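You operate a simulated robot arm through the tools that you are given. There is no shell and no other tool.

You run a simulated robot arm. Do the job below in one go: nothing can be reset, and whatever is moved stays where it is left.

## Task
Push the RETURNS strip all the way into the silver holder, then tighten the brass screw.
Fine: it lies on the feed plate; keep the holder clamped while you push; open the clamp after.
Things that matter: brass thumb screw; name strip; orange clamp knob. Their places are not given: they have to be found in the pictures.

Only the result counts: the job must be done as asked and must still hold three seconds after the hand-in. Knocking over, shifting, dropping, spilling or breaking anything else fails it.

## Robot
A 6-joint arm with a fingered hand, fixed in place. Base frame: the origin is at the foot of the arm, x ahead of it, y to its left, z up; the work surface is at about z = 84. Lengths are in cm, angles in degrees, forces in N, time in s.
With the tool pointing down near the work surface it reaches from about 26 to 92 cm from the base axis. Its first joint turns from -166.0 to 166.0 degrees. Payload 5 kg.
Tool frame: the origin (TCP) lies between the finger pads and is the grasp point; the fingertips stand 3.7 cm ahead of it; z points along the fingers, y is the line along which they close. The gripper opens to 12.4 cm. The gripper's body begins 4.3 cm behind the TCP. The gripper is a hand of 3 fingers: y runs from the thumb to the fingers, the wrist lies at [-2.1, -12.5, -21.5] in the tool frame.
Orientation is that of the tool frame in the base frame, as [roll, pitch, yaw] about the fixed x, y, z axes, in that order (R = Rz(yaw) Ry(pitch) Rx(roll)). With the fingers straight down and the wrist toward the robot, the tool's x, y and z point along [0, 1, 0], [1, 0, 0] and [0, 0, -1] of the base frame.

## Interface
- The arm moves only by the tool nudge_tool. Its argument "increments" is a list of rows, each a list of 6 numbers: the shift along the tool's x, y, z in units of 400 mm (1.0 is 400 mm), then the turn, a rotation vector about the tool's x, y, z in units of 180 degrees (1.0 is 180 degrees). In form: [[x, y, z, wx, wy, wz], ...]. A call has 1 to 20 rows; each row is the pose to reach, as a shift and turn from the pose commanded when the call began, along the tool's axes at that moment. A call with a number of a shift or a turn outside -1 to 1 is refused whole. Rows are played at 5 a second. More than 5 cm and 8.6 degrees between two rows, and nothing of the call is played. Where a pose cannot be reached the arm comes as near as it can. A force on the tool above 40 N (or 10 N above the force at the start of the call, whichever is more), or a blocked arm, ends the call early, and 0.2 s more pass. In this call time passes only in rows, and 0.2 s behind the last. The reply holds the time, the measured pose of the TCP, the force on the tool along the base axes, the opening and the grip force, in the units named above and with some noise, with the torque about the TCP (base axes, N m) and any sound that the robot's microphone picked up.
- Cameras (640 x 400 px; columns grow to the right, rows downward): "scene" is fixed at [22.77, 49.21, 158.54]; the picture's right is [-0.84, -0.54, 0.00], its down [-0.25, 0.40, -0.88] and it looks along [0.47, -0.74, -0.47] (base axes); focal length 309 px, centre (320, 200). "wrist" rides on the gripper at [7.2, -10.4, -15.4] in the tool frame; the picture's right is [-0.83, 0.26, -0.49], its down [-0.51, -0.72, 0.47] and it looks along [-0.23, 0.64, 0.73] (tool axes); focal length 243 px, centre (320, 200).
- get_image(camera): a new picture of that camera. The clock stands still meanwhile.
- set_fingers(index, middle, thumb_bend, thumb_turn): sets how far each is bent, from 0 (flat) to 1 (curled in); at 0.3 the hand is open as for a grip, at 0.7 the pads meet at the TCP. One left out holds its place. A second passes; each finger stops where it meets its share of the squeeze, and holds until it gets a number again. It is the only way to open and close the hand. It gives what a move gives, with no picture; readings hold the bend of each and the force on the fingers (four entries, about 0 where the hand has none), thumb and palm. thumb_turn goes from beside the hand (0) to across from the fingers (1), as for a grip.
- point_at(camera, pixels): for up to 12 pixels [column, row] of the newest picture of that camera ("zoom" is the newest enlarged one), the place [x, y, z] in the base frame of the surface seen there, good to about 0.3 cm, but the place of the scene camera against the robot may be out by one fixed shift of up to 2.5 cm in any direction. The clock stands still meanwhile.
- close_up(camera, box): a new picture of the part [left, top, right, bottom] of that camera's present view, enlarged. The clock stands still meanwhile.
- sign_off(): hands the job in; it is judged then, once.

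Open the gripper and draw the arm clear of the work before you hand the job in, unless the task says otherwise.

The tools are called after ">>>" as a command line: name --pt "numbers of a row" for each row, then --argument value for the rest, lists and objects as JSON in quotes. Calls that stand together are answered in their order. nudge_tool: Moves the arm, as the interface text tells. Its arguments: {"type":"object","properties":{"increments":{"type":"array"}},"required":["increments"]} The other tools are called the same way: set_fingers (index, middle, thumb_bend, thumb_turn) moves the fingers one by one; get_image (camera) takes a picture; point_at (camera, pixels) gives the place of the surface under pixels of a picture; close_up (camera, box) takes an enlarged picture of a part of a camera's view; sign_off () hands the job in.

At the start:

```text
clock: 0.0
position: [64.35, -37.41, 124.76]
orientation: [179.9, 0.0, 90.0]
contact_force: [-0.2, -0.2, 0.6]
wrist_torque: [-0.01, 0.03, 0.01]
grip_width: 12.37
gripper_force: 0.1
shape: jaw
bend: [0.3, 0.3, 0.3, 0.98]
finger forces: [0.0, 0.1, 0.1, 0.0, 0.1, 0.0]
```

scene: 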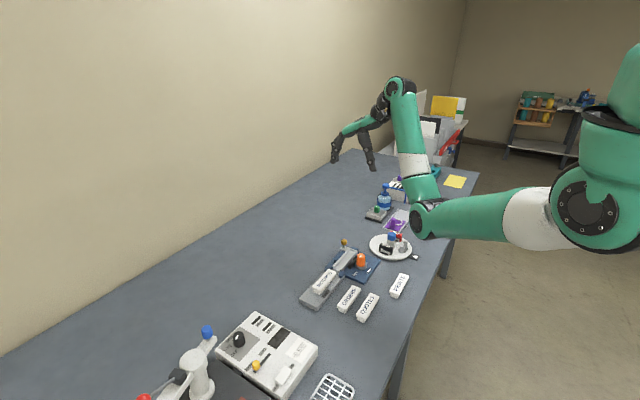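
wrist: 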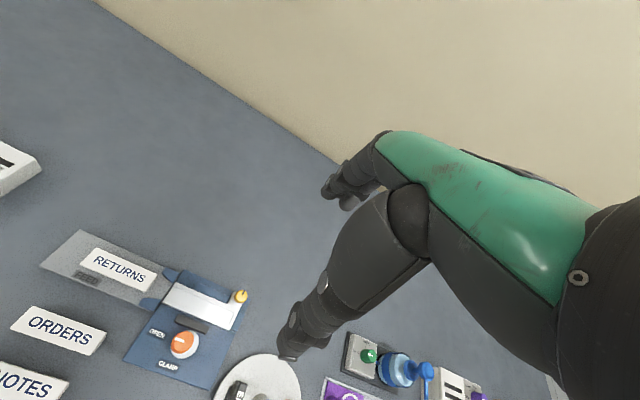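

I start with enlarged views of the fixture: in the wrist picture the RETURNS strip is at about (120,268), the silver holder at (200,303), the orange knob at (184,344) and the brass screw at (241,296).

>>> close_up --camera "wrist" --box '[30, 220, 270, 400]'

>>> close_up --camera "scene" --box '[280, 220, 420, 330]'

```text
2.22 times, centred on (150, 310) of wrist
```

zoom: 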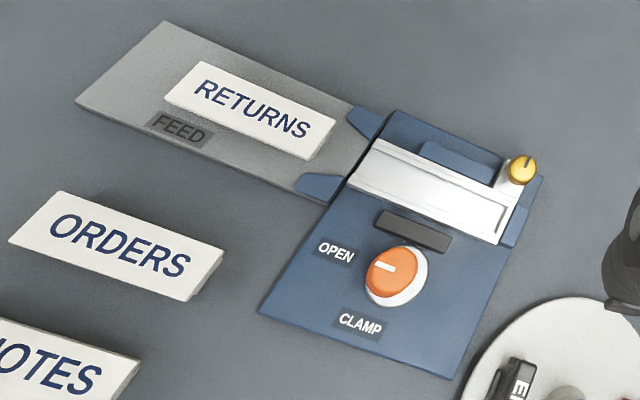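

```text
3.64 times, centred on (350, 275) of scene
```

zoom: 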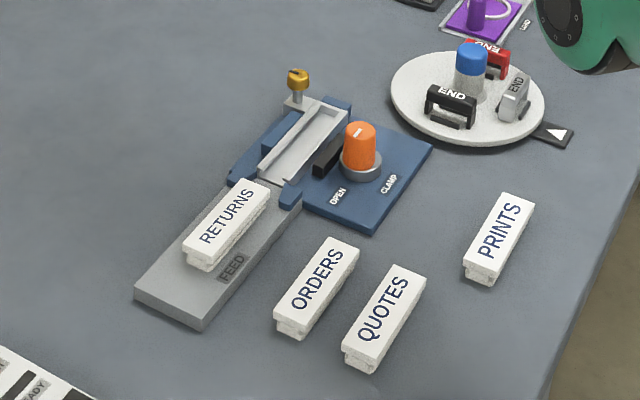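

Now I measure places on the fixture through the wrist camera (no fixed shift there). First a fresh enlarged wrist view for the pixel positions.

>>> close_up --camera "wrist" --box '[30, 220, 270, 370]'

```text
2.67 times, centred on (150, 295) of wrist
```

zoom: 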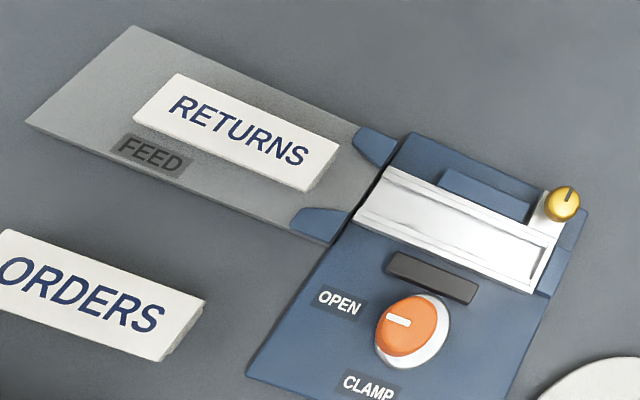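

The enlarged view shows strip corners near (175,75), (338,145), (308,190), (135,118), the holder channel, the knob top at (405,325) and the brass screw at (562,203). I measure these.

>>> point_at --camera "zoom" --pixels '[[180, 78], [335, 147], [305, 180], [138, 115], [130, 30], [30, 122], [325, 238], [562, 200], [400, 325], [430, 365], [450, 215], [400, 150]]'

>>> point_at --camera "zoom" --pixels '[[365, 208], [385, 175], [545, 235], [525, 285], [535, 265], [430, 272], [485, 190], [340, 303], [368, 388], [310, 220], [375, 140], [420, 225]]'

```text
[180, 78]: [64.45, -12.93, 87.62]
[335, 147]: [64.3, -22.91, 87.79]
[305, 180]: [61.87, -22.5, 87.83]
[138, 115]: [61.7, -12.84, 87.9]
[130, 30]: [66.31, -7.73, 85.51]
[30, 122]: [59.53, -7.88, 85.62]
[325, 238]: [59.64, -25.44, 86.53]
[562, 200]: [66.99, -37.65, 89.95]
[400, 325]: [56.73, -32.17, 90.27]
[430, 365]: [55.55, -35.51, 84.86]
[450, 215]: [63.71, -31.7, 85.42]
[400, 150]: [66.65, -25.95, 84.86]
```

```text
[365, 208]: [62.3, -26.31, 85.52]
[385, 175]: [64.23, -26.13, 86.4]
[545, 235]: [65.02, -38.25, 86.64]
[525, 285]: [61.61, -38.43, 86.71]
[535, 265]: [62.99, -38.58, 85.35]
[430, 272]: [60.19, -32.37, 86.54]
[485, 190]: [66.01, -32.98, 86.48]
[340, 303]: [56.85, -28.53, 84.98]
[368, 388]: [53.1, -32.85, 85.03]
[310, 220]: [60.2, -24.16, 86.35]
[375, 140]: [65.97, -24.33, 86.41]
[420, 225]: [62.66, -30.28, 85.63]
```

The fixture lies along y: the strip spans y -12.8 to -22.9 with its top at z 87.8, the holder channel spans y -26 to -38.3, the knob is near (56.7,-32.2) and the screw near (67,-37.7). I lower the hand over the free area near the plate to get a closer, more vertical view.

>>> nudge_tool --pt "-0.02 -0.021 0.062 0 0 0" --pt "-0.04 -0.043 0.124 0 0 0" --pt "-0.06 -0.064 0.186 0 0 0" --pt "-0.08 -0.086 0.248 0 0 0" --pt "-0.1 -0.107 0.31 0 0 0" --pt "-0.12 -0.13 0.372 0 0 0" --pt "-0.135 -0.15 0.434 0 0 0" --pt "-0.15 -0.171 0.48 0 0 0"

>>> get_image --camera "wrist"

>>> get_image --camera "scene"

```text
clock: 1.8
position: [57.44, -43.38, 105.45]
orientation: [-179.9, 0.0, 90.0]
contact_force: [-0.6, -0.5, -0.5]
wrist_torque: [0.03, 0.03, -0.02]
grip_width: 12.37
gripper_force: 0.0
shape: jaw
bend: [0.3, 0.3, 0.3, 0.98]
finger forces: [0.0, 0.1, 0.0, 0.0, 0.1, 0.0]
```

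```text
taken
```

wrist: 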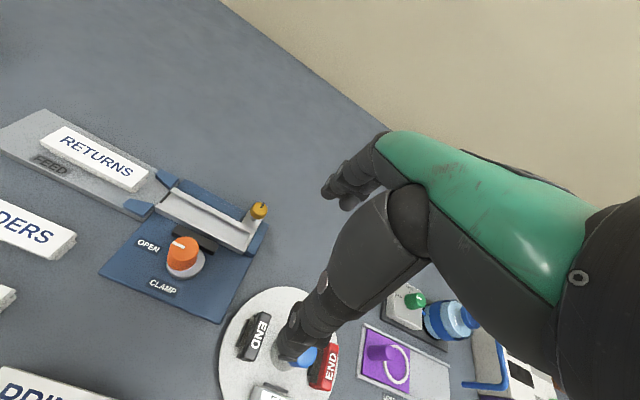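

```text
taken
```

scene: 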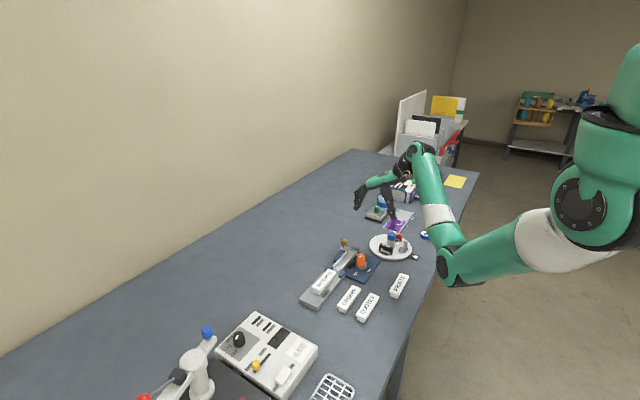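

The hand hangs clear above the plate; fixture is at about (190,230) in the wrist picture. I enlarge it to see the knob, black block and screw.

>>> close_up --camera "wrist" --box '[90, 160, 282, 330]'

```text
2.35 times, centred on (186, 245) of wrist
```

zoom: 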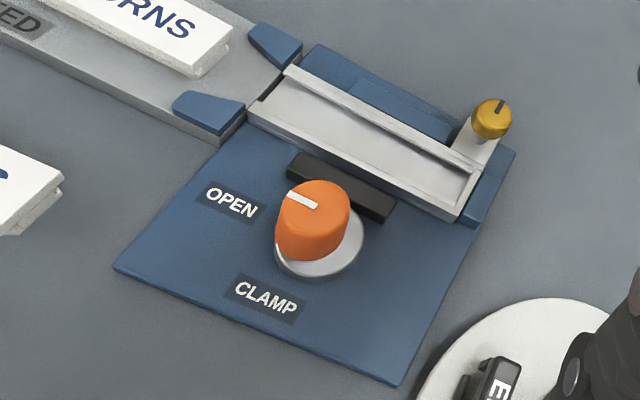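

Knob top ellipse spans about (283,205)-(350,200) in the zoom, collar around (320,240), black block (290,165)-(390,210), screw head (491,118). I measure edges.

>>> point_at --camera "zoom" --pixels '[[318, 205], [285, 203], [347, 198], [320, 184], [305, 226], [335, 235], [355, 250], [280, 262], [325, 275], [300, 160], [388, 196], [380, 215]]'

>>> point_at --camera "zoom" --pixels '[[492, 110], [476, 112], [508, 112], [494, 99], [484, 133], [480, 148], [455, 215], [470, 165], [290, 70], [252, 112], [288, 172], [470, 140]]'

```text
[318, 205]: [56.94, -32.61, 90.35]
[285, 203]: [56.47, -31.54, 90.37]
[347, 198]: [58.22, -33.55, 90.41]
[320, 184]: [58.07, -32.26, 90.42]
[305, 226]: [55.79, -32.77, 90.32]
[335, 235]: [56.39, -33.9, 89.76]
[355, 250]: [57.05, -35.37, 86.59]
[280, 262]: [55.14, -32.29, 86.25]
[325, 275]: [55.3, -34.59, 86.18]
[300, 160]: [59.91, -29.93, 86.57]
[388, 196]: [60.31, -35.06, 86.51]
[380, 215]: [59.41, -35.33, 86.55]
```

```text
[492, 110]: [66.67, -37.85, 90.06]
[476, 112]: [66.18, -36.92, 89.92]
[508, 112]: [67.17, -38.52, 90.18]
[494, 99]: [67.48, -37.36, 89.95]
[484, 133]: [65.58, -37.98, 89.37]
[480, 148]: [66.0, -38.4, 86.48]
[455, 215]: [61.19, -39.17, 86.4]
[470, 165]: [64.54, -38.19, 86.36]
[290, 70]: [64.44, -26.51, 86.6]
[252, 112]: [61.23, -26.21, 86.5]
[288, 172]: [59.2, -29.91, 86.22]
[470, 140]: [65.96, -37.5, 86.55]
```

I now check the hand's shape from the scene camera and close the fingers in free air to 0.6 to learn where tips and pads end up before touching the knob.

>>> close_up --camera "scene" --box '[330, 130, 450, 230]'

>>> set_fingers --index 0.6 --middle 0.6 --thumb_bend 0.6 --thumb_turn 1.0

>>> close_up --camera "scene" --box '[330, 130, 450, 230]'

>>> close_up --camera "wrist" --box '[230, 100, 500, 370]'

```text
4.00 times, centred on (390, 180) of scene
```

zoom: 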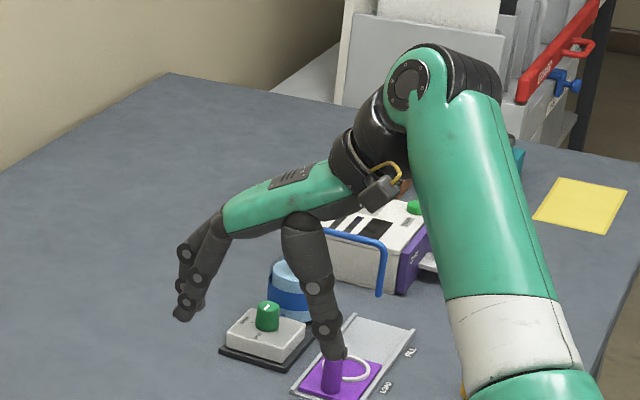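

```text
clock: 2.8
position: [57.57, -43.3, 105.47]
orientation: [180.0, 0.0, 89.9]
contact_force: [-0.6, 1.0, -0.2]
wrist_torque: [-0.02, 0.03, 0.01]
grip_width: 3.76
gripper_force: 0.1
shape: fingers
bend: [0.6, 0.6, 0.6, 1.0]
finger forces: [0.0, 0.0, 0.0, 0.0, 0.0, 0.0]
```

```text
4.00 times, centred on (390, 180) of scene
```

zoom: 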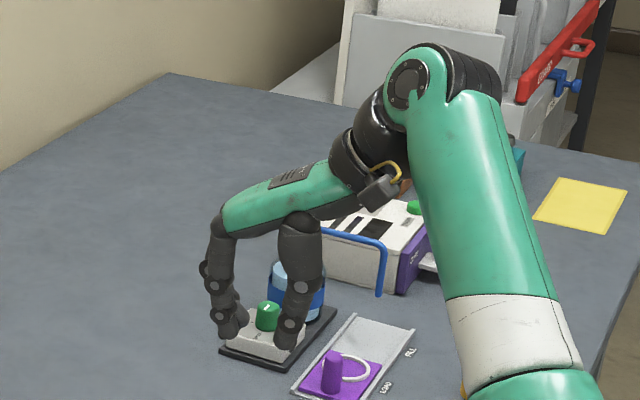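

```text
1.48 times, centred on (365, 235) of wrist
```

zoom: 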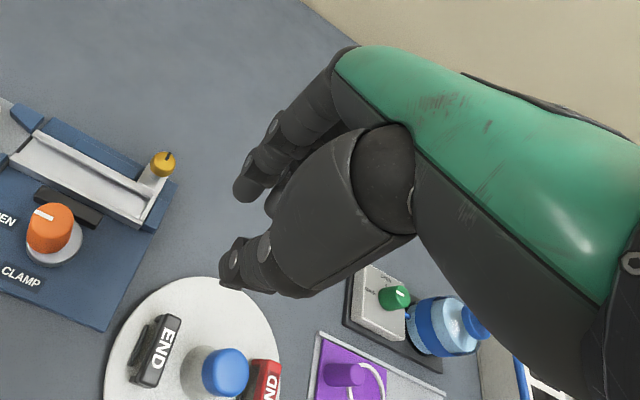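

The hand closes like a pinch, palm above. I measure the fingertip places in the wrist zoom: index tip at about (243,190), thumb tip at about (233,280).

>>> point_at --camera "zoom" --pixels '[[243, 188], [240, 197], [258, 190], [272, 205], [232, 262], [235, 280], [262, 248], [228, 250], [250, 165], [270, 125]]'

```text
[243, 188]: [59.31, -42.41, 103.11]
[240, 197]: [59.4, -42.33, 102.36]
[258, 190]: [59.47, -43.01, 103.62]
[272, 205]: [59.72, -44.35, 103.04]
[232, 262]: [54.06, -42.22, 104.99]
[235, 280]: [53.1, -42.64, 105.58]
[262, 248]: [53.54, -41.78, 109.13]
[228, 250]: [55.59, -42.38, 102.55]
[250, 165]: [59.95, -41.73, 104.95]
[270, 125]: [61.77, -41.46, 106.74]
```

At bend 0.6 the tips sit about 3.3 cm below the TCP and about 2.5 cm apart, a good fit for the knob (about 2.6 cm wide, top z 90.35, centre near (57.0,-32.7)). I open to 0.45 and move above the knob, turned -45° so a 90° counter-clockwise twist stays centred in the arm's range.

>>> set_fingers --index 0.45 --middle 0.45 --thumb_bend 0.45 --thumb_turn 1.0

>>> nudge_tool --pt "0.033 -0.0016 0.0 0 0 0.03125" --pt "0.066 -0.003 0.0 0 0 0.0625" --pt "0.1 -0.005 0.02 0 0 0.09375" --pt "0.133 -0.006 0.05 0 0 0.125" --pt "0.166 -0.008 0.08 0 0 0.15625" --pt "0.2 -0.009 0.12 0 0 0.1875" --pt "0.233 -0.011 0.15 0 0 0.21875" --pt "0.265 -0.0125 0.18 0 0 0.25"

>>> get_image --camera "wrist"

>>> get_image --camera "scene"

```text
clock: 3.8
position: [57.57, -43.32, 105.48]
orientation: [-180.0, 0.0, 89.9]
contact_force: [0.5, 0.3, 0.5]
wrist_torque: [0.02, 0.04, 0.0]
grip_width: 8.24
gripper_force: 0.0
shape: fingers
bend: [0.45, 0.45, 0.45, 0.99]
finger forces: [0.0, 0.0, 0.0, 0.0, 0.1, 0.1]
```

```text
clock: 5.6
position: [57.1, -32.67, 98.23]
orientation: [-180.0, 0.0, 44.9]
contact_force: [-0.7, -0.4, 0.2]
wrist_torque: [0.02, 0.03, 0.02]
grip_width: 8.26
gripper_force: 0.1
shape: fingers
bend: [0.45, 0.45, 0.45, 0.99]
finger forces: [0.0, 0.0, 0.0, 0.1, 0.1, 0.0]
```

```text
taken
```

wrist: 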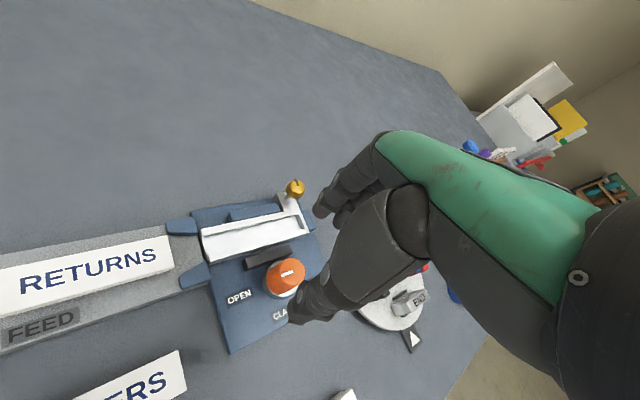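

```text
taken
```

scene: 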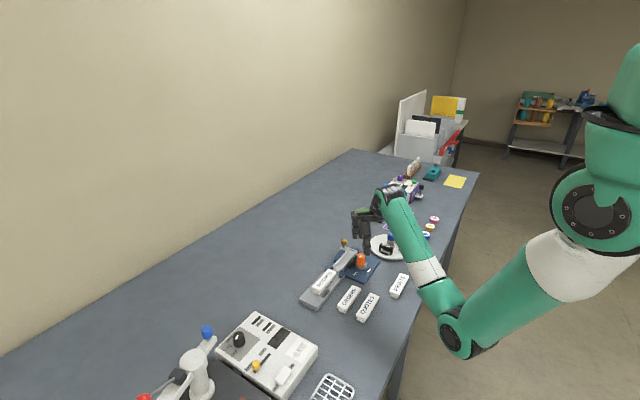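

The knob shows at about (287,272), just where a point 8 cm under the TCP should appear (294,268). I enlarge and measure its centre more precisely.

>>> close_up --camera "wrist" --box '[200, 170, 360, 330]'

```text
2.50 times, centred on (280, 250) of wrist
```

zoom: 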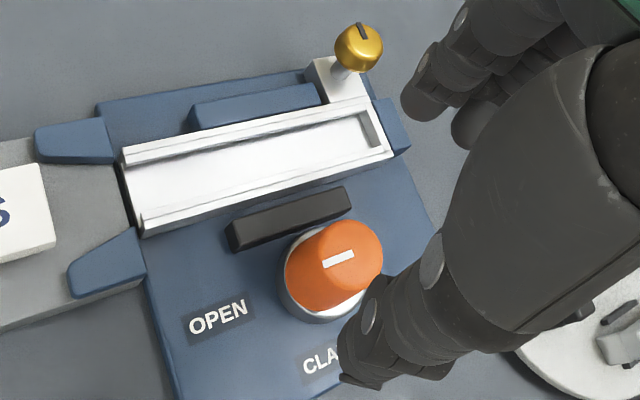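

>>> point_at --camera "zoom" --pixels '[[338, 260], [345, 223], [376, 258], [322, 232], [340, 283], [358, 224], [300, 290], [320, 318], [288, 275], [350, 300]]'

>>> point_at --camera "zoom" --pixels '[[362, 30], [340, 45], [378, 42], [360, 50], [345, 70], [335, 62], [350, 90], [235, 237], [345, 190], [368, 120], [130, 165], [145, 225]]'

```text
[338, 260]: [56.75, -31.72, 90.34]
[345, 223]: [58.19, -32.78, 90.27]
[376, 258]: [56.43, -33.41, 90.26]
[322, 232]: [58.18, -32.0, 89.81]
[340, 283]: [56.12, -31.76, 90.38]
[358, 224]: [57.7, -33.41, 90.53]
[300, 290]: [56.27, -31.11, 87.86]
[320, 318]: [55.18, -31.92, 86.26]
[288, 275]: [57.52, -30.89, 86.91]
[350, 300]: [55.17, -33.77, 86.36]
```

```text
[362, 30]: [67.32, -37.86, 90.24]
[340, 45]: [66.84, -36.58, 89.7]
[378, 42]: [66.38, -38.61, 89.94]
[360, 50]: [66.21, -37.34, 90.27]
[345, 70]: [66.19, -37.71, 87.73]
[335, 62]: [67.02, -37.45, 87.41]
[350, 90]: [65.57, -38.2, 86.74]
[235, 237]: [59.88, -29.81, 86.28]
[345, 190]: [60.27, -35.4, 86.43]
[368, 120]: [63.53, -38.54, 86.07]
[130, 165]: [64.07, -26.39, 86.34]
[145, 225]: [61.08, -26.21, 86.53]
```

Knob centre comes out at about (57.05,-32.55), top z 90.3, within 0.15 cm of the TCP axis. I go straight down 7.3 cm so the tips end near z 87.5, above collar and black block (z 86.5).

>>> nudge_tool --pt "0.002 -0.002 0.03 0 0 0" --pt "0.002 -0.002 0.06 0 0 0" --pt "0.002 -0.002 0.09 0 0 0" --pt "0.002 -0.002 0.12 0 0 0" --pt "0.002 -0.002 0.145 0 0 0" --pt "0.002 -0.002 0.165 0 0 0" --pt "0.002 -0.002 0.183 0 0 0"

>>> get_image --camera "wrist"

>>> close_up --camera "scene" --box '[300, 180, 440, 290]'

```text
clock: 7.2
position: [57.12, -32.61, 90.99]
orientation: [179.9, 0.0, 45.0]
contact_force: [0.2, 0.4, 0.1]
wrist_torque: [-0.02, 0.03, 0.0]
grip_width: 8.26
gripper_force: 0.0
shape: fingers
bend: [0.45, 0.45, 0.45, 0.99]
finger forces: [0.0, 0.0, 0.0, 0.0, 0.1, 0.0]
```

```text
taken
```

wrist: 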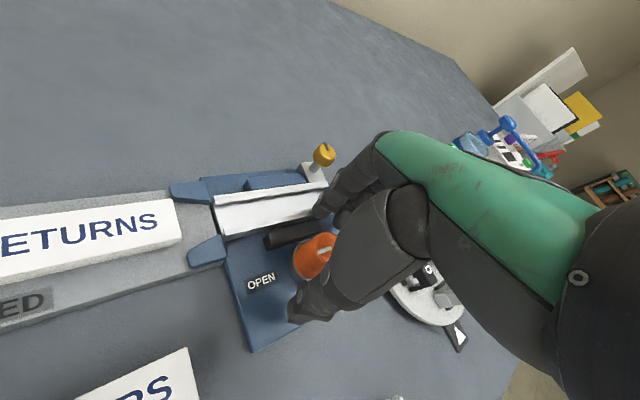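

```text
3.64 times, centred on (370, 235) of scene
```

zoom: 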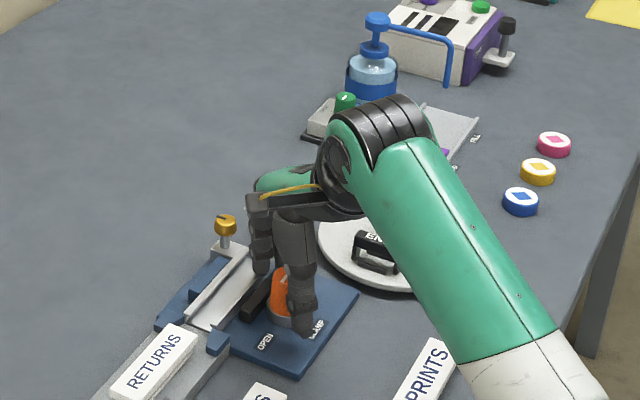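

Knob is between thumb and fingers, no contact force. I close the fingers onto it.

>>> set_fingers --index 0.72 --middle 0.72 --thumb_bend 0.72 --thumb_turn 1.0

>>> close_up --camera "wrist" --box '[200, 170, 380, 350]'

>>> close_up --camera "scene" --box '[320, 210, 420, 290]'

```text
clock: 8.2
position: [56.97, -32.61, 90.94]
orientation: [-180.0, 0.1, 45.0]
contact_force: [-0.1, -0.6, -6.9]
wrist_torque: [0.09, 0.08, 0.01]
grip_width: 3.02
gripper_force: 14.7
shape: fingers
bend: [0.63, 0.66, 0.62, 1.0]
finger forces: [8.0, 6.8, 0.0, 0.1, 16.0, 0.0]
```

```text
2.22 times, centred on (290, 260) of wrist
```

zoom: 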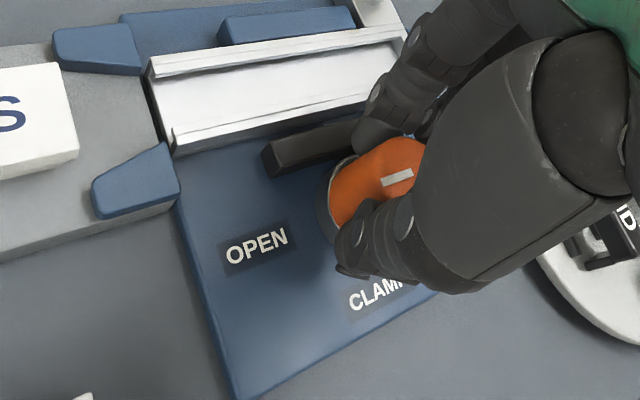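

```text
5.00 times, centred on (370, 250) of scene
```

zoom: 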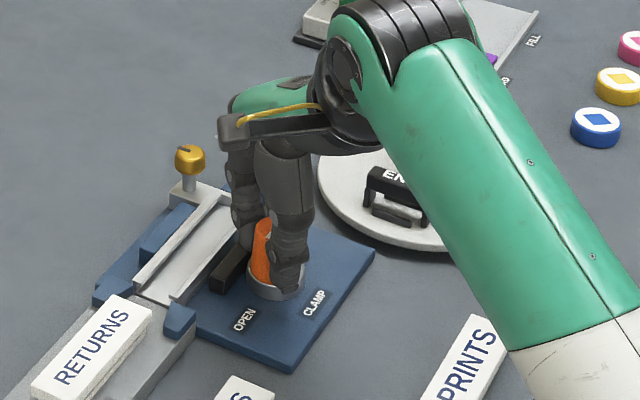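

The knob is gripped with 14.7 N (bends 0.63/0.66/0.62). I begin the counter-clockwise twist (negative about tool z) with 30° and check the response.

>>> nudge_tool --pt "0 0 0 0 0 -0.0278" --pt "0 0 0 0 0 -0.0556" --pt "0 0 0 0 0 -0.0833" --pt "0 0 0 0 0 -0.1111" --pt "0 0 0 0 0 -0.1389" --pt "0 0 0 0 0 -0.1667"

>>> close_up --camera "wrist" --box '[200, 170, 380, 350]'

```text
clock: 9.6
position: [56.98, -32.54, 90.9]
orientation: [179.9, -0.1, 75.1]
contact_force: [0.7, 3.9, -7.6]
wrist_torque: [0.11, 0.02, -0.04]
grip_width: 3.02
gripper_force: 15.0
shape: fingers
bend: [0.63, 0.67, 0.62, 1.0]
finger forces: [9.1, 5.8, 0.0, 0.0, 15.1, 0.0]
```

```text
2.22 times, centred on (290, 260) of wrist
```

zoom: 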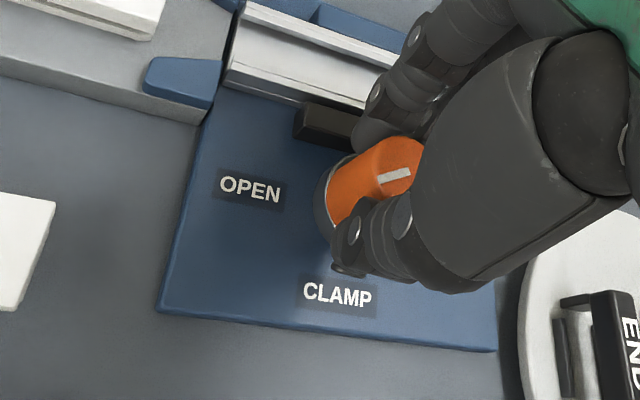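

The white line stays fixed relative to the fingers, so the knob turns with the hand. I continue 60° more toward CLAMP.

>>> nudge_tool --pt "0 0 0 0 0 -0.0278" --pt "0 0 0 0 0 -0.0556" --pt "0 0 0 0 0 -0.0833" --pt "0 0 0 0 0 -0.1111" --pt "0 0 0 0 0 -0.1389" --pt "0 0 0 0 0 -0.1667" --pt "0 0 0 0 0 -0.1944" --pt "0 0 0 0 0 -0.2222" --pt "0 0 0 0 0 -0.25" --pt "0 0 0 0 0 -0.2778" --pt "0 0 0 0 0 -0.3056" --pt "0 0 0 0 0 -0.3333"

>>> close_up --camera "wrist" --box '[200, 170, 380, 350]'

>>> close_up --camera "scene" --box '[320, 210, 420, 290]'

```text
clock: 12.2
position: [57.01, -32.66, 91.0]
orientation: [180.0, 0.0, 135.1]
contact_force: [-3.0, 11.9, -5.8]
wrist_torque: [0.35, 0.01, -0.02]
grip_width: 3.03
gripper_force: 16.2
shape: fingers
bend: [0.61, 0.67, 0.64, 1.0]
finger forces: [13.1, 6.6, 0.0, 0.0, 12.9, 0.0]
```

```text
2.22 times, centred on (290, 260) of wrist
```

zoom: 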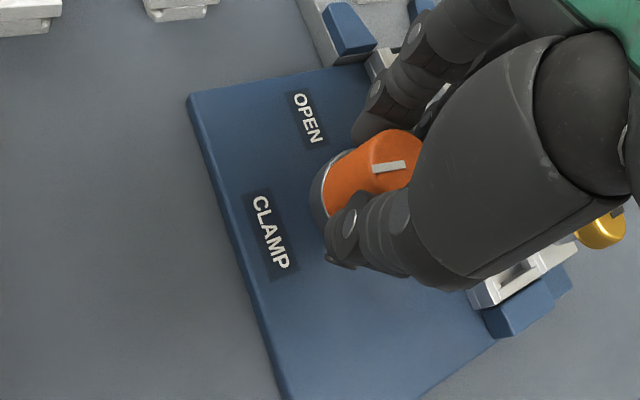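

```text
5.00 times, centred on (370, 250) of scene
```

zoom: 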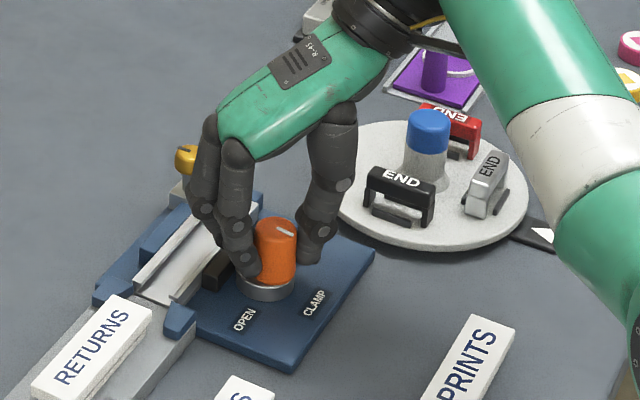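

The knob followed the whole 90°: its line now points to the left in the wrist zoom, toward the CLAMP label. I open the fingers to 0.45 and check the pointer.

>>> set_fingers --index 0.45 --middle 0.45 --thumb_bend 0.45

>>> close_up --camera "wrist" --box '[200, 150, 400, 350]'

>>> close_up --camera "scene" --box '[320, 210, 420, 290]'

```text
clock: 13.2
position: [57.12, -32.61, 90.91]
orientation: [180.0, 0.0, 135.0]
contact_force: [0.2, -0.7, 0.1]
wrist_torque: [-0.03, -0.03, 0.03]
grip_width: 8.26
gripper_force: 0.0
shape: fingers
bend: [0.45, 0.45, 0.45, 0.99]
finger forces: [0.0, 0.0, 0.0, 0.1, 0.1, 0.0]
```

```text
2.00 times, centred on (300, 250) of wrist
```

zoom: 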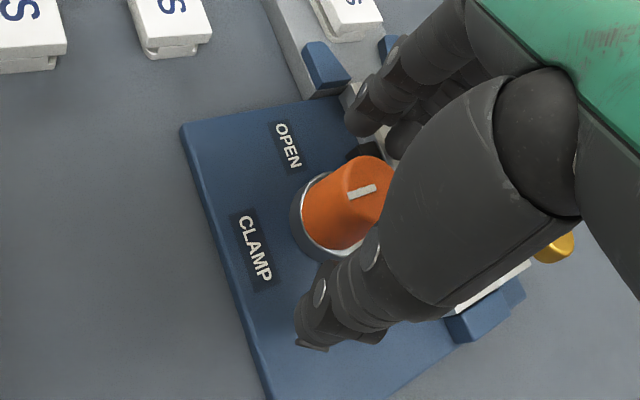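

```text
5.00 times, centred on (370, 250) of scene
```

zoom: 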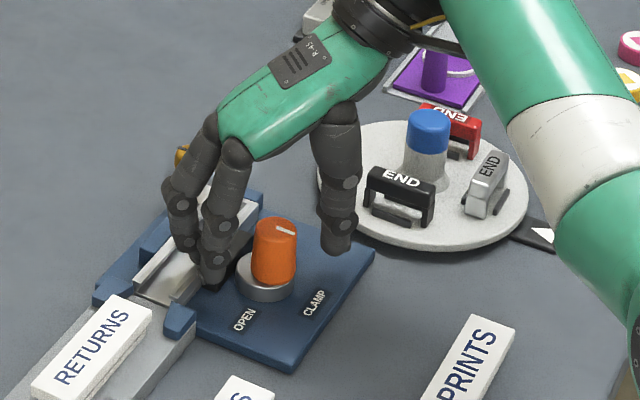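

The fingers are free and the pointer lies toward CLAMP. I raise the hand 9 cm to see the knob and black block without occlusion.

>>> nudge_tool --pt "0 0 -0.04 0 0 0" --pt "0 0 -0.08 0 0 0" --pt "0 0 -0.12 0 0 0" --pt "0 0 -0.17 0 0 0" --pt "0 0 -0.225 0 0 0"

>>> get_image --camera "wrist"

>>> close_up --camera "scene" --box '[300, 220, 420, 310]'

```text
clock: 14.4
position: [57.03, -32.58, 100.16]
orientation: [180.0, 0.0, 135.0]
contact_force: [-0.1, -0.6, 0.2]
wrist_torque: [-0.04, 0.02, 0.01]
grip_width: 8.24
gripper_force: 0.0
shape: fingers
bend: [0.45, 0.45, 0.45, 0.99]
finger forces: [0.0, 0.1, 0.1, 0.0, 0.0, 0.0]
```

```text
taken
```

wrist: 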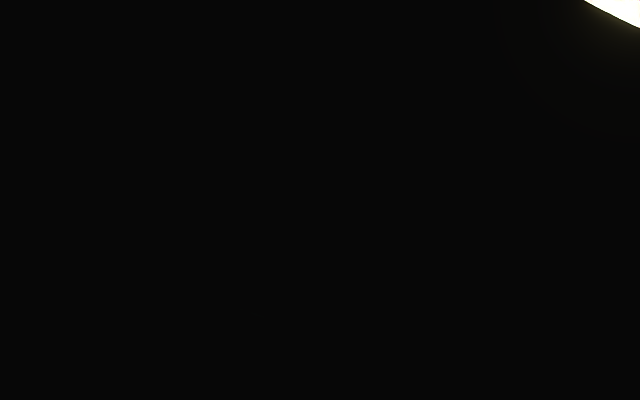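

```text
4.44 times, centred on (360, 265) of scene
```

zoom: 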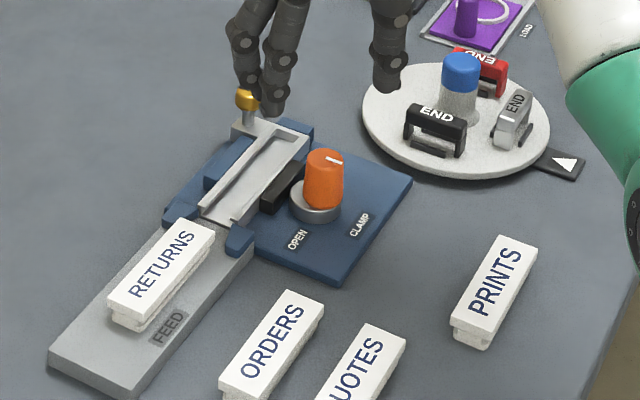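

In the scene zoom the black block now presses on the holder and the pointer lies exactly along -x, at CLAMP. Before swinging the hand round to the feed end I check what stands on that side: the white box at (265,350), the column at (195,365) and its blue cap at (208,332).

>>> get_image --camera "scene"

>>> point_at --camera "scene" --pixels '[[208, 331], [193, 358], [238, 338], [255, 365], [145, 397], [178, 376], [282, 322], [316, 350], [330, 385], [285, 375], [392, 236], [388, 248]]'

>>> close_up --camera "scene" --box '[120, 300, 360, 400]'

```text
taken
```

scene: 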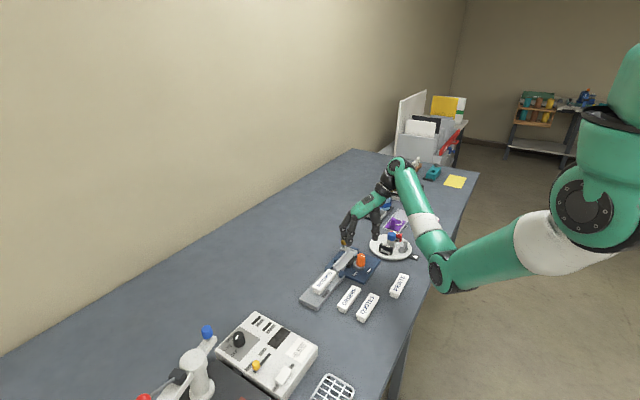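

```text
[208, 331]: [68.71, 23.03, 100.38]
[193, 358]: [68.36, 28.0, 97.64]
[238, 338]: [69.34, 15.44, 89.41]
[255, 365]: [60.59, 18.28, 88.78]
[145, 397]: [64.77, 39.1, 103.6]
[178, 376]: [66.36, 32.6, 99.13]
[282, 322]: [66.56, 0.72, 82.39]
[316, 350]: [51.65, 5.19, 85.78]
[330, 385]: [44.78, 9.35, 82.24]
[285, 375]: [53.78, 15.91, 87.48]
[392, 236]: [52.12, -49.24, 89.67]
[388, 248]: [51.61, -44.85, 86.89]
```

```text
2.67 times, centred on (240, 350) of scene
```

zoom: 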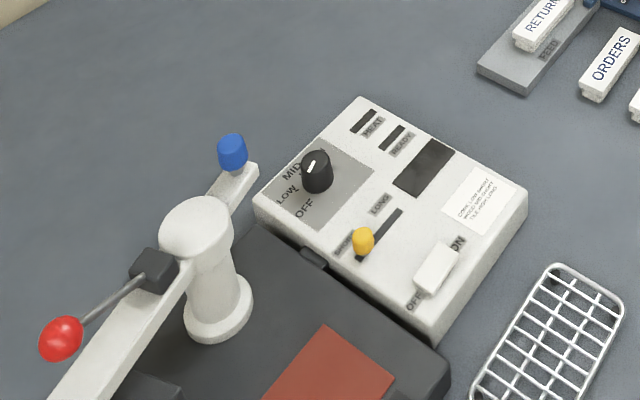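

I check where the arm's elbow is (about (443,270) in the scene picture) to judge its clearance when the hand swings toward the feed end.

>>> point_at --camera "scene" --pixels '[[443, 270], [420, 210], [490, 250], [560, 240], [397, 170], [362, 260], [325, 280], [305, 300], [586, 208], [450, 290]]'

```text
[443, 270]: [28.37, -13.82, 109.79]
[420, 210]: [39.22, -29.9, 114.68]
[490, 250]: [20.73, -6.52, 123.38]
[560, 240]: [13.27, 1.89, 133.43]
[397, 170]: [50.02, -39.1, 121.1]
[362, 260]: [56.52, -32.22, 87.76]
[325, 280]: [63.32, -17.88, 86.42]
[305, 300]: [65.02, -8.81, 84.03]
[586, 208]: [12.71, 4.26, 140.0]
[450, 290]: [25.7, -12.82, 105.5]
```

Elbow underside is at about z 105, well above everything, and the wrist will stay clear of the box. I swing the hand by -135° (yaw to 0, fingers leading toward -y) and move above the feed end at about (63.1,-8,100).

>>> nudge_tool --pt "0.0182 0.0301 0 0 0 0.04167" --pt "0.0363 0.0603 0 0 0 0.08333" --pt "0.0545 0.0904 0 0 0 0.125" --pt "0.0727 0.1206 0 0 0 0.16667" --pt "0.0908 0.1507 0 0 0 0.20833" --pt "0.109 0.1808 0 0 0 0.25" --pt "0.1272 0.211 0 0 0 0.29167" --pt "0.1453 0.2411 0 0 0 0.33333" --pt "0.1635 0.2713 0 0 0 0.375" --pt "0.1817 0.3014 0 0 0 0.41667" --pt "0.1998 0.3315 0 0 0 0.45833" --pt "0.218 0.3617 0 0 0 0.5" --pt "0.2362 0.3918 0 0 0 0.54167" --pt "0.2543 0.4219 0 0 0 0.58333" --pt "0.2725 0.4521 0 0 0 0.625" --pt "0.2907 0.4822 0 0 0 0.66667" --pt "0.3088 0.5124 0 0 0 0.70833" --pt "0.327 0.5425 0 0 0 0.75"

>>> get_image --camera "wrist"

>>> get_image --camera "scene"

```text
clock: 18.2
position: [64.14, -9.02, 98.19]
orientation: [179.9, -0.3, 0.0]
contact_force: [0.5, -0.2, 0.3]
wrist_torque: [0.01, -0.03, 0.0]
grip_width: 8.26
gripper_force: 0.1
shape: fingers
bend: [0.45, 0.45, 0.45, 0.99]
finger forces: [0.1, 0.0, 0.0, 0.1, 0.0, 0.0]
out of reach, approached as far as the arm can: row 18
```

```text
taken
```

wrist: 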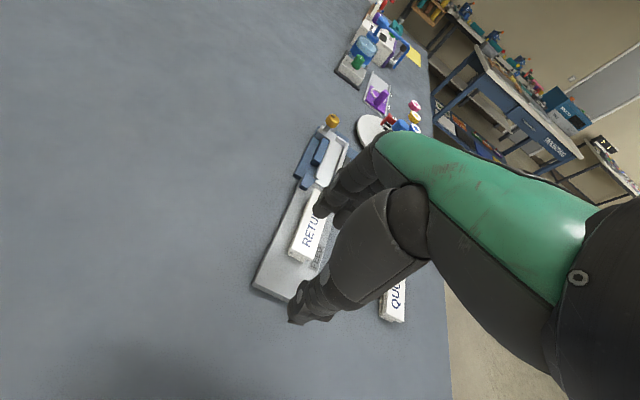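

```text
taken
```

scene: 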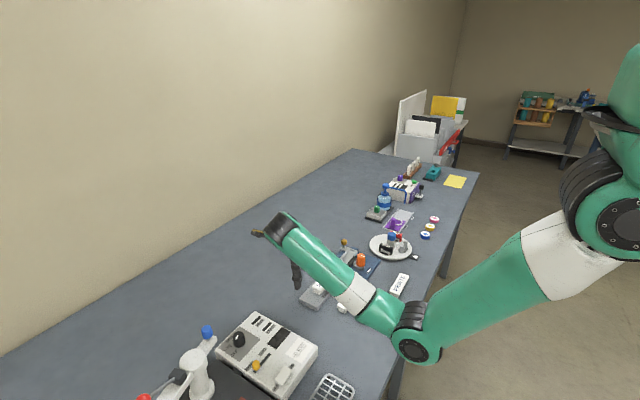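

The last row could not be fully reached: the hand is at (64.1,-9.0,98.2) with yaw 0. I try a small move 3 cm toward -y, which should bring it back into reach, staying high.

>>> nudge_tool --pt "0 0.02 0 0 0 0" --pt "0 0.04 0 0 0 0" --pt "0 0.06 0 0 0 0" --pt "0 0.075 0 0 0 0"

```text
clock: 19.2
position: [64.23, -12.05, 98.16]
orientation: [180.0, 0.0, 0.0]
contact_force: [-1.4, 0.5, 0.0]
wrist_torque: [-0.01, -0.05, 0.03]
grip_width: 8.26
gripper_force: 0.0
shape: fingers
bend: [0.45, 0.45, 0.45, 0.99]
finger forces: [0.0, 0.0, 0.1, 0.0, 0.0, 0.0]
```

Yaw 0 is held cleanly here at (64.2,-12.05,98.2). I shift to x 63.1, y -9.2 and down to z 95 to see whether the start pose for the push is within reach.

>>> nudge_tool --pt "-0.01 -0.025 0.025 0 0 0" --pt "-0.02 -0.05 0.055 0 0 0" --pt "-0.0275 -0.071 0.079 0 0 0"

>>> get_image --camera "wrist"

>>> close_up --camera "scene" --box '[240, 200, 400, 320]'

```text
clock: 20.0
position: [62.96, -9.24, 95.05]
orientation: [-180.0, 0.0, 0.0]
contact_force: [-0.1, 0.1, 0.4]
wrist_torque: [0.01, 0.02, -0.01]
grip_width: 8.24
gripper_force: 0.1
shape: fingers
bend: [0.45, 0.45, 0.45, 0.99]
finger forces: [0.0, 0.0, 0.0, 0.1, 0.1, 0.0]
```

```text
taken
```

wrist: 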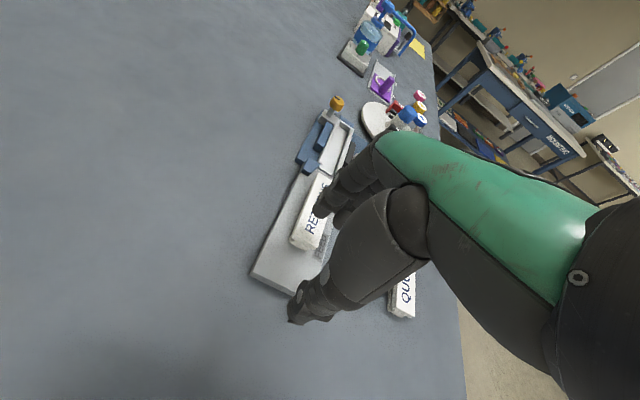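

```text
3.33 times, centred on (320, 260) of scene
```

zoom: 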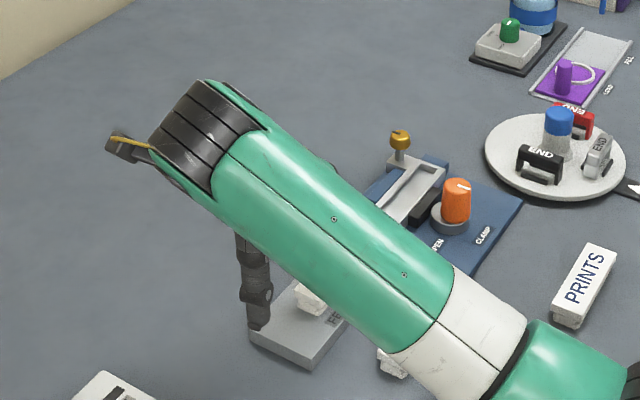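

Reached (62.96,-9.24,95.05), yaw 0. I close the fingers to 0.6 so their backs stand behind the strip's trailing end (y -12.8), then look.

>>> set_fingers --index 0.6 --middle 0.6 --thumb_bend 0.6

>>> close_up --camera "wrist" --box '[220, 80, 440, 340]'

```text
clock: 21.0
position: [63.08, -9.23, 95.05]
orientation: [180.0, 0.0, 0.0]
contact_force: [0.6, 0.8, 0.1]
wrist_torque: [-0.01, 0.04, 0.0]
grip_width: 3.74
gripper_force: 0.0
shape: fingers
bend: [0.6, 0.6, 0.6, 1.0]
finger forces: [0.0, 0.0, 0.0, 0.0, 0.0, 0.0]
```

```text
1.54 times, centred on (330, 210) of wrist
```

zoom: 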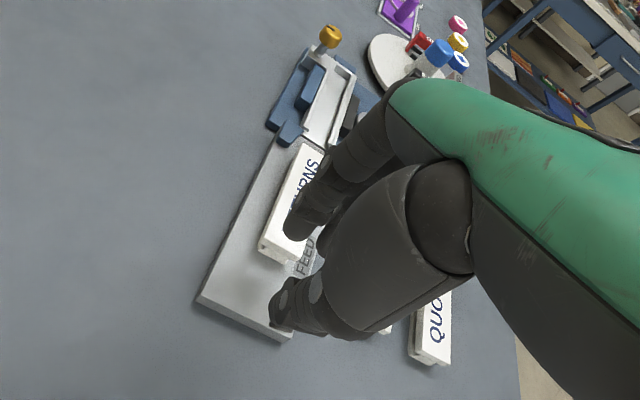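

I measure the fingertip (about (297,232) in the zoom) against the strip's trailing edge (about (265,243)-(295,262)).

>>> point_at --camera "zoom" --pixels '[[297, 232], [290, 222], [305, 200], [330, 165], [264, 242], [290, 258], [275, 252], [325, 245], [285, 300], [210, 300]]'

```text
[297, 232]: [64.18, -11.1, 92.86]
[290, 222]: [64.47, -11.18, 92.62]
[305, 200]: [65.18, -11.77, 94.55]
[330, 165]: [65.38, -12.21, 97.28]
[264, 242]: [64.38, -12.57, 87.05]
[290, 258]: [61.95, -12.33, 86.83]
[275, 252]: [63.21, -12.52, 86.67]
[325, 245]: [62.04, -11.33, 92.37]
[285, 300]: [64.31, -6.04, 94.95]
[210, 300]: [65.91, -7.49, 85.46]
```

Finger backs are about 1 cm behind the strip's end (y ≈ -12.5), centred on x 63.1. I lower 4.7 cm so the tips sit near z 87, above the holder walls (86.5) but below the strip top (87.8).

>>> nudge_tool --pt "0.001 0 0.025 0 0 0" --pt "0.002 0 0.05 0 0 0" --pt "0.002 0 0.075 0 0 0" --pt "0.002 0 0.1 0 0 0" --pt "0.002 0 0.117 0 0 0"

>>> close_up --camera "wrist" --box '[220, 80, 440, 340]'

>>> close_up --camera "scene" --box '[260, 220, 400, 320]'

```text
clock: 22.2
position: [63.25, -9.24, 90.55]
orientation: [179.8, -0.2, 0.0]
contact_force: [-1.7, 0.8, 13.7]
wrist_torque: [-0.63, 0.28, -0.1]
grip_width: 3.69
gripper_force: 7.3
shape: fingers
bend: [0.6, 0.6, 0.6, 1.0]
finger forces: [0.1, 14.0, 0.0, 0.1, 0.0, 0.0]
```

```text
1.54 times, centred on (330, 210) of wrist
```

zoom: 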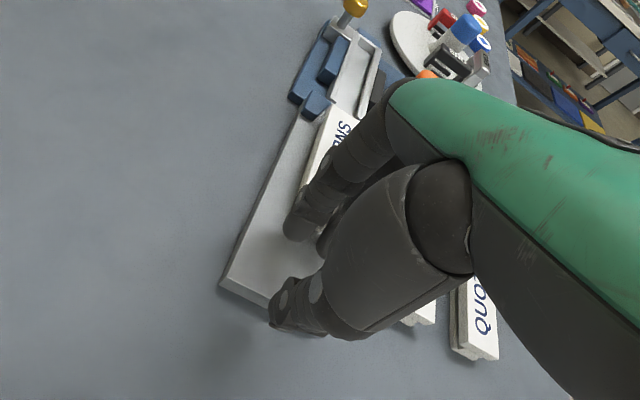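

```text
4.00 times, centred on (330, 270) of scene
```

zoom: 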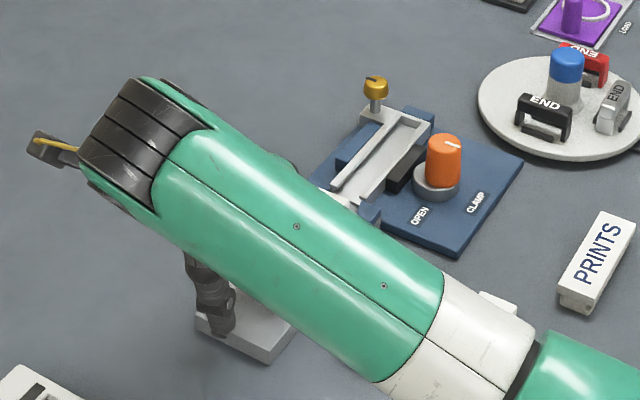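

The middle finger meets something (14 N upward) at TCP z 90.55. I measure finger surfaces and the strip to find the contact before going on.

>>> point_at --camera "wrist" --pixels '[[412, 225], [416, 230]]'

>>> close_up --camera "wrist" --box '[290, 130, 390, 260]'

```text
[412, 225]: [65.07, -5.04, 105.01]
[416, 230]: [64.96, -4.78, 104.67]
```

```text
3.08 times, centred on (340, 195) of wrist
```

zoom: 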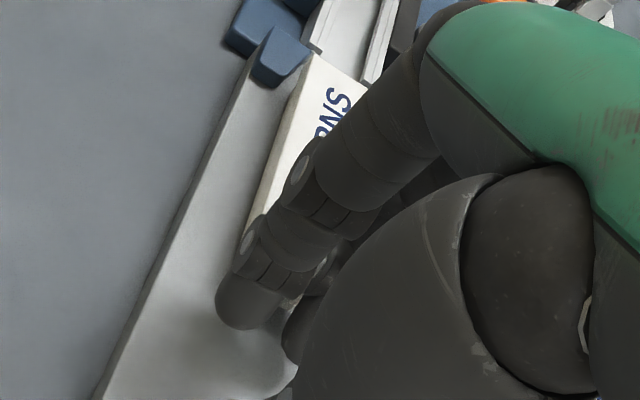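

>>> point_at --camera "zoom" --pixels '[[240, 310], [225, 295], [255, 322], [250, 245], [300, 165], [295, 330], [300, 345], [285, 370], [240, 350], [262, 205], [325, 265], [350, 120]]'

```text
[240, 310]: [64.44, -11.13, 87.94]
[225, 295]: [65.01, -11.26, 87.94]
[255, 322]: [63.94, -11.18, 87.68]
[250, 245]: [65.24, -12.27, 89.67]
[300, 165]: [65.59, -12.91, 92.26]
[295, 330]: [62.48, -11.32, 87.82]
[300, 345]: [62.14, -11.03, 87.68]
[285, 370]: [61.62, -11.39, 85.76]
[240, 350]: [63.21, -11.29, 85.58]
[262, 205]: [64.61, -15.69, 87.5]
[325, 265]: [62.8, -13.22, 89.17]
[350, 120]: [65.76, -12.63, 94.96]
```

The middle finger reaches about 0.7-1 cm further forward than the index at equal bend, and its tip rests on the strip's end. I lift 2.5 cm straight up, then bend the middle finger more (0.65) so both backs are level, and look again.

>>> nudge_tool --pt "0 0 -0.02 0 0 0" --pt "0 0 -0.0425 0 0 0" --pt "0 0 -0.0625 0 0 0"

>>> set_fingers --index 0.6 --middle 0.65 --thumb_bend 0.6

>>> close_up --camera "wrist" --box '[270, 100, 390, 260]'

>>> close_up --camera "scene" --box '[280, 230, 380, 310]'

```text
clock: 23.0
position: [63.16, -9.37, 92.82]
orientation: [-179.9, 0.0, 0.0]
contact_force: [-0.2, 0.1, -0.7]
wrist_torque: [0.0, 0.0, 0.01]
grip_width: 3.71
gripper_force: 0.0
shape: fingers
bend: [0.6, 0.6, 0.6, 1.0]
finger forces: [0.1, 0.1, 0.0, 0.0, 0.0, 0.0]
```

```text
clock: 24.0
position: [63.15, -9.28, 92.92]
orientation: [180.0, 0.0, 0.0]
contact_force: [0.6, -0.4, -0.2]
wrist_torque: [-0.01, 0.0, -0.04]
grip_width: 3.72
gripper_force: 0.0
shape: fingers
bend: [0.6, 0.65, 0.6, 1.0]
finger forces: [0.0, 0.0, 0.0, 0.0, 0.0, 0.0]
```

```text
2.50 times, centred on (330, 180) of wrist
```

zoom: 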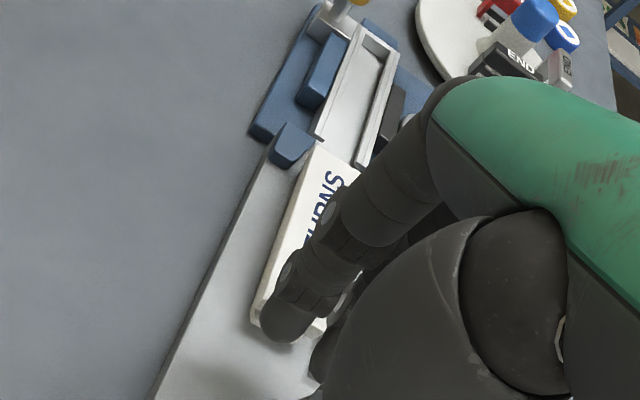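

```text
5.00 times, centred on (330, 270) of scene
```

zoom: 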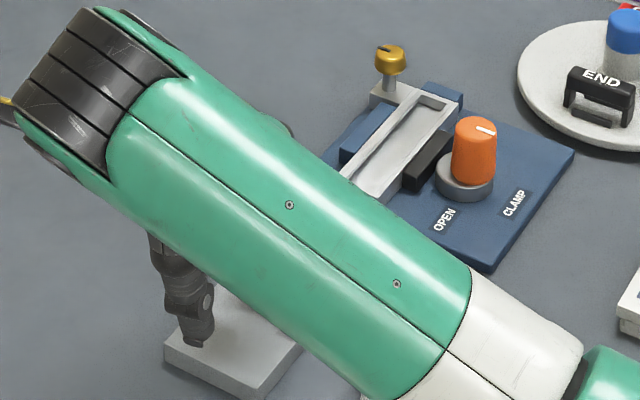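

I measure the strip end and both fingertips in this zoom.

>>> point_at --camera "zoom" --pixels '[[255, 315], [258, 328], [320, 328], [300, 342], [285, 335], [268, 325], [340, 300], [345, 285], [312, 365], [320, 385], [330, 345], [300, 150]]'

```text
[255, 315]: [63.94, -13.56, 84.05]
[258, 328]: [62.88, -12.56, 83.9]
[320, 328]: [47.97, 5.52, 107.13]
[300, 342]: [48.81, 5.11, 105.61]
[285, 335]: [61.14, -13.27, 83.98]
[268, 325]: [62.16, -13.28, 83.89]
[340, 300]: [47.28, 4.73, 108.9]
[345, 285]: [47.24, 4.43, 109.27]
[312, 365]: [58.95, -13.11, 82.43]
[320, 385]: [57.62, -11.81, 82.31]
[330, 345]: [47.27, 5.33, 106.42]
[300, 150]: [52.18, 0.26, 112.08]
```

Those pixels were taken on the scene zoom; I retake the wrist zoom and measure there.

>>> close_up --camera "wrist" --box '[270, 100, 390, 260]'

>>> point_at --camera "zoom" --pixels '[[255, 315], [258, 328], [320, 328], [300, 342], [285, 335], [268, 325], [340, 300], [345, 285], [312, 365], [320, 385], [330, 345], [300, 150]]'

```text
2.50 times, centred on (330, 180) of wrist
```

zoom: 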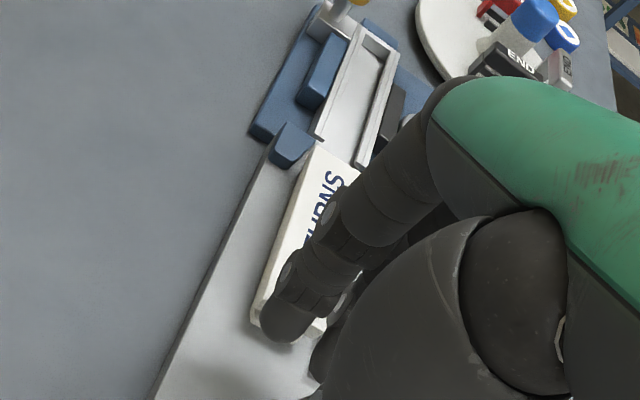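

```text
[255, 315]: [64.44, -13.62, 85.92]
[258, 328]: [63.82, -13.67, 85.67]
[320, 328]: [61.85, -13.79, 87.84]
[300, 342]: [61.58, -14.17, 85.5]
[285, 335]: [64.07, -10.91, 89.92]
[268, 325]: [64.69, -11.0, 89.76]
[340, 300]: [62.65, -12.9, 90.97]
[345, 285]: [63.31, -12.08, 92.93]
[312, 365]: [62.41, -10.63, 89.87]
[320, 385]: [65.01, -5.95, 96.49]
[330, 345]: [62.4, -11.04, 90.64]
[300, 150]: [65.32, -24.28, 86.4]
```

The strip's end is now at y ≈ -13.7 (it was slid about 1 cm forward), so there is a gap behind it. I zoom strongly on the fingertips to see how far forward the middle finger really stands.

>>> close_up --camera "wrist" --box '[292, 190, 356, 262]'

>>> point_at --camera "zoom" --pixels '[[200, 100], [170, 140], [220, 200], [290, 150], [330, 60], [345, 100], [300, 200], [280, 260], [320, 130], [250, 160], [360, 40], [300, 250]]'

```text
5.56 times, centred on (324, 226) of wrist
```

zoom: 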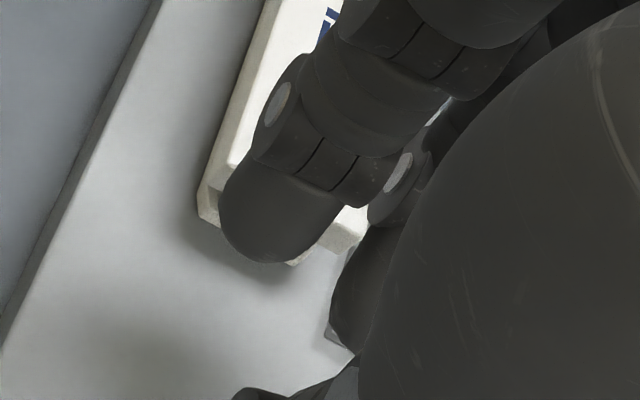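

```text
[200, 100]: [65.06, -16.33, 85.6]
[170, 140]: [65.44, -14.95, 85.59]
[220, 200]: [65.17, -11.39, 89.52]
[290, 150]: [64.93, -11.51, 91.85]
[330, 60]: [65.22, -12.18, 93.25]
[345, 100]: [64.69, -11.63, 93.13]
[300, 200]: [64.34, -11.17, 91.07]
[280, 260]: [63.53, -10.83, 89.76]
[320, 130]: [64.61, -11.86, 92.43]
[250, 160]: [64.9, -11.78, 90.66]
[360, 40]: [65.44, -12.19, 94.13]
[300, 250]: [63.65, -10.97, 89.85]
```

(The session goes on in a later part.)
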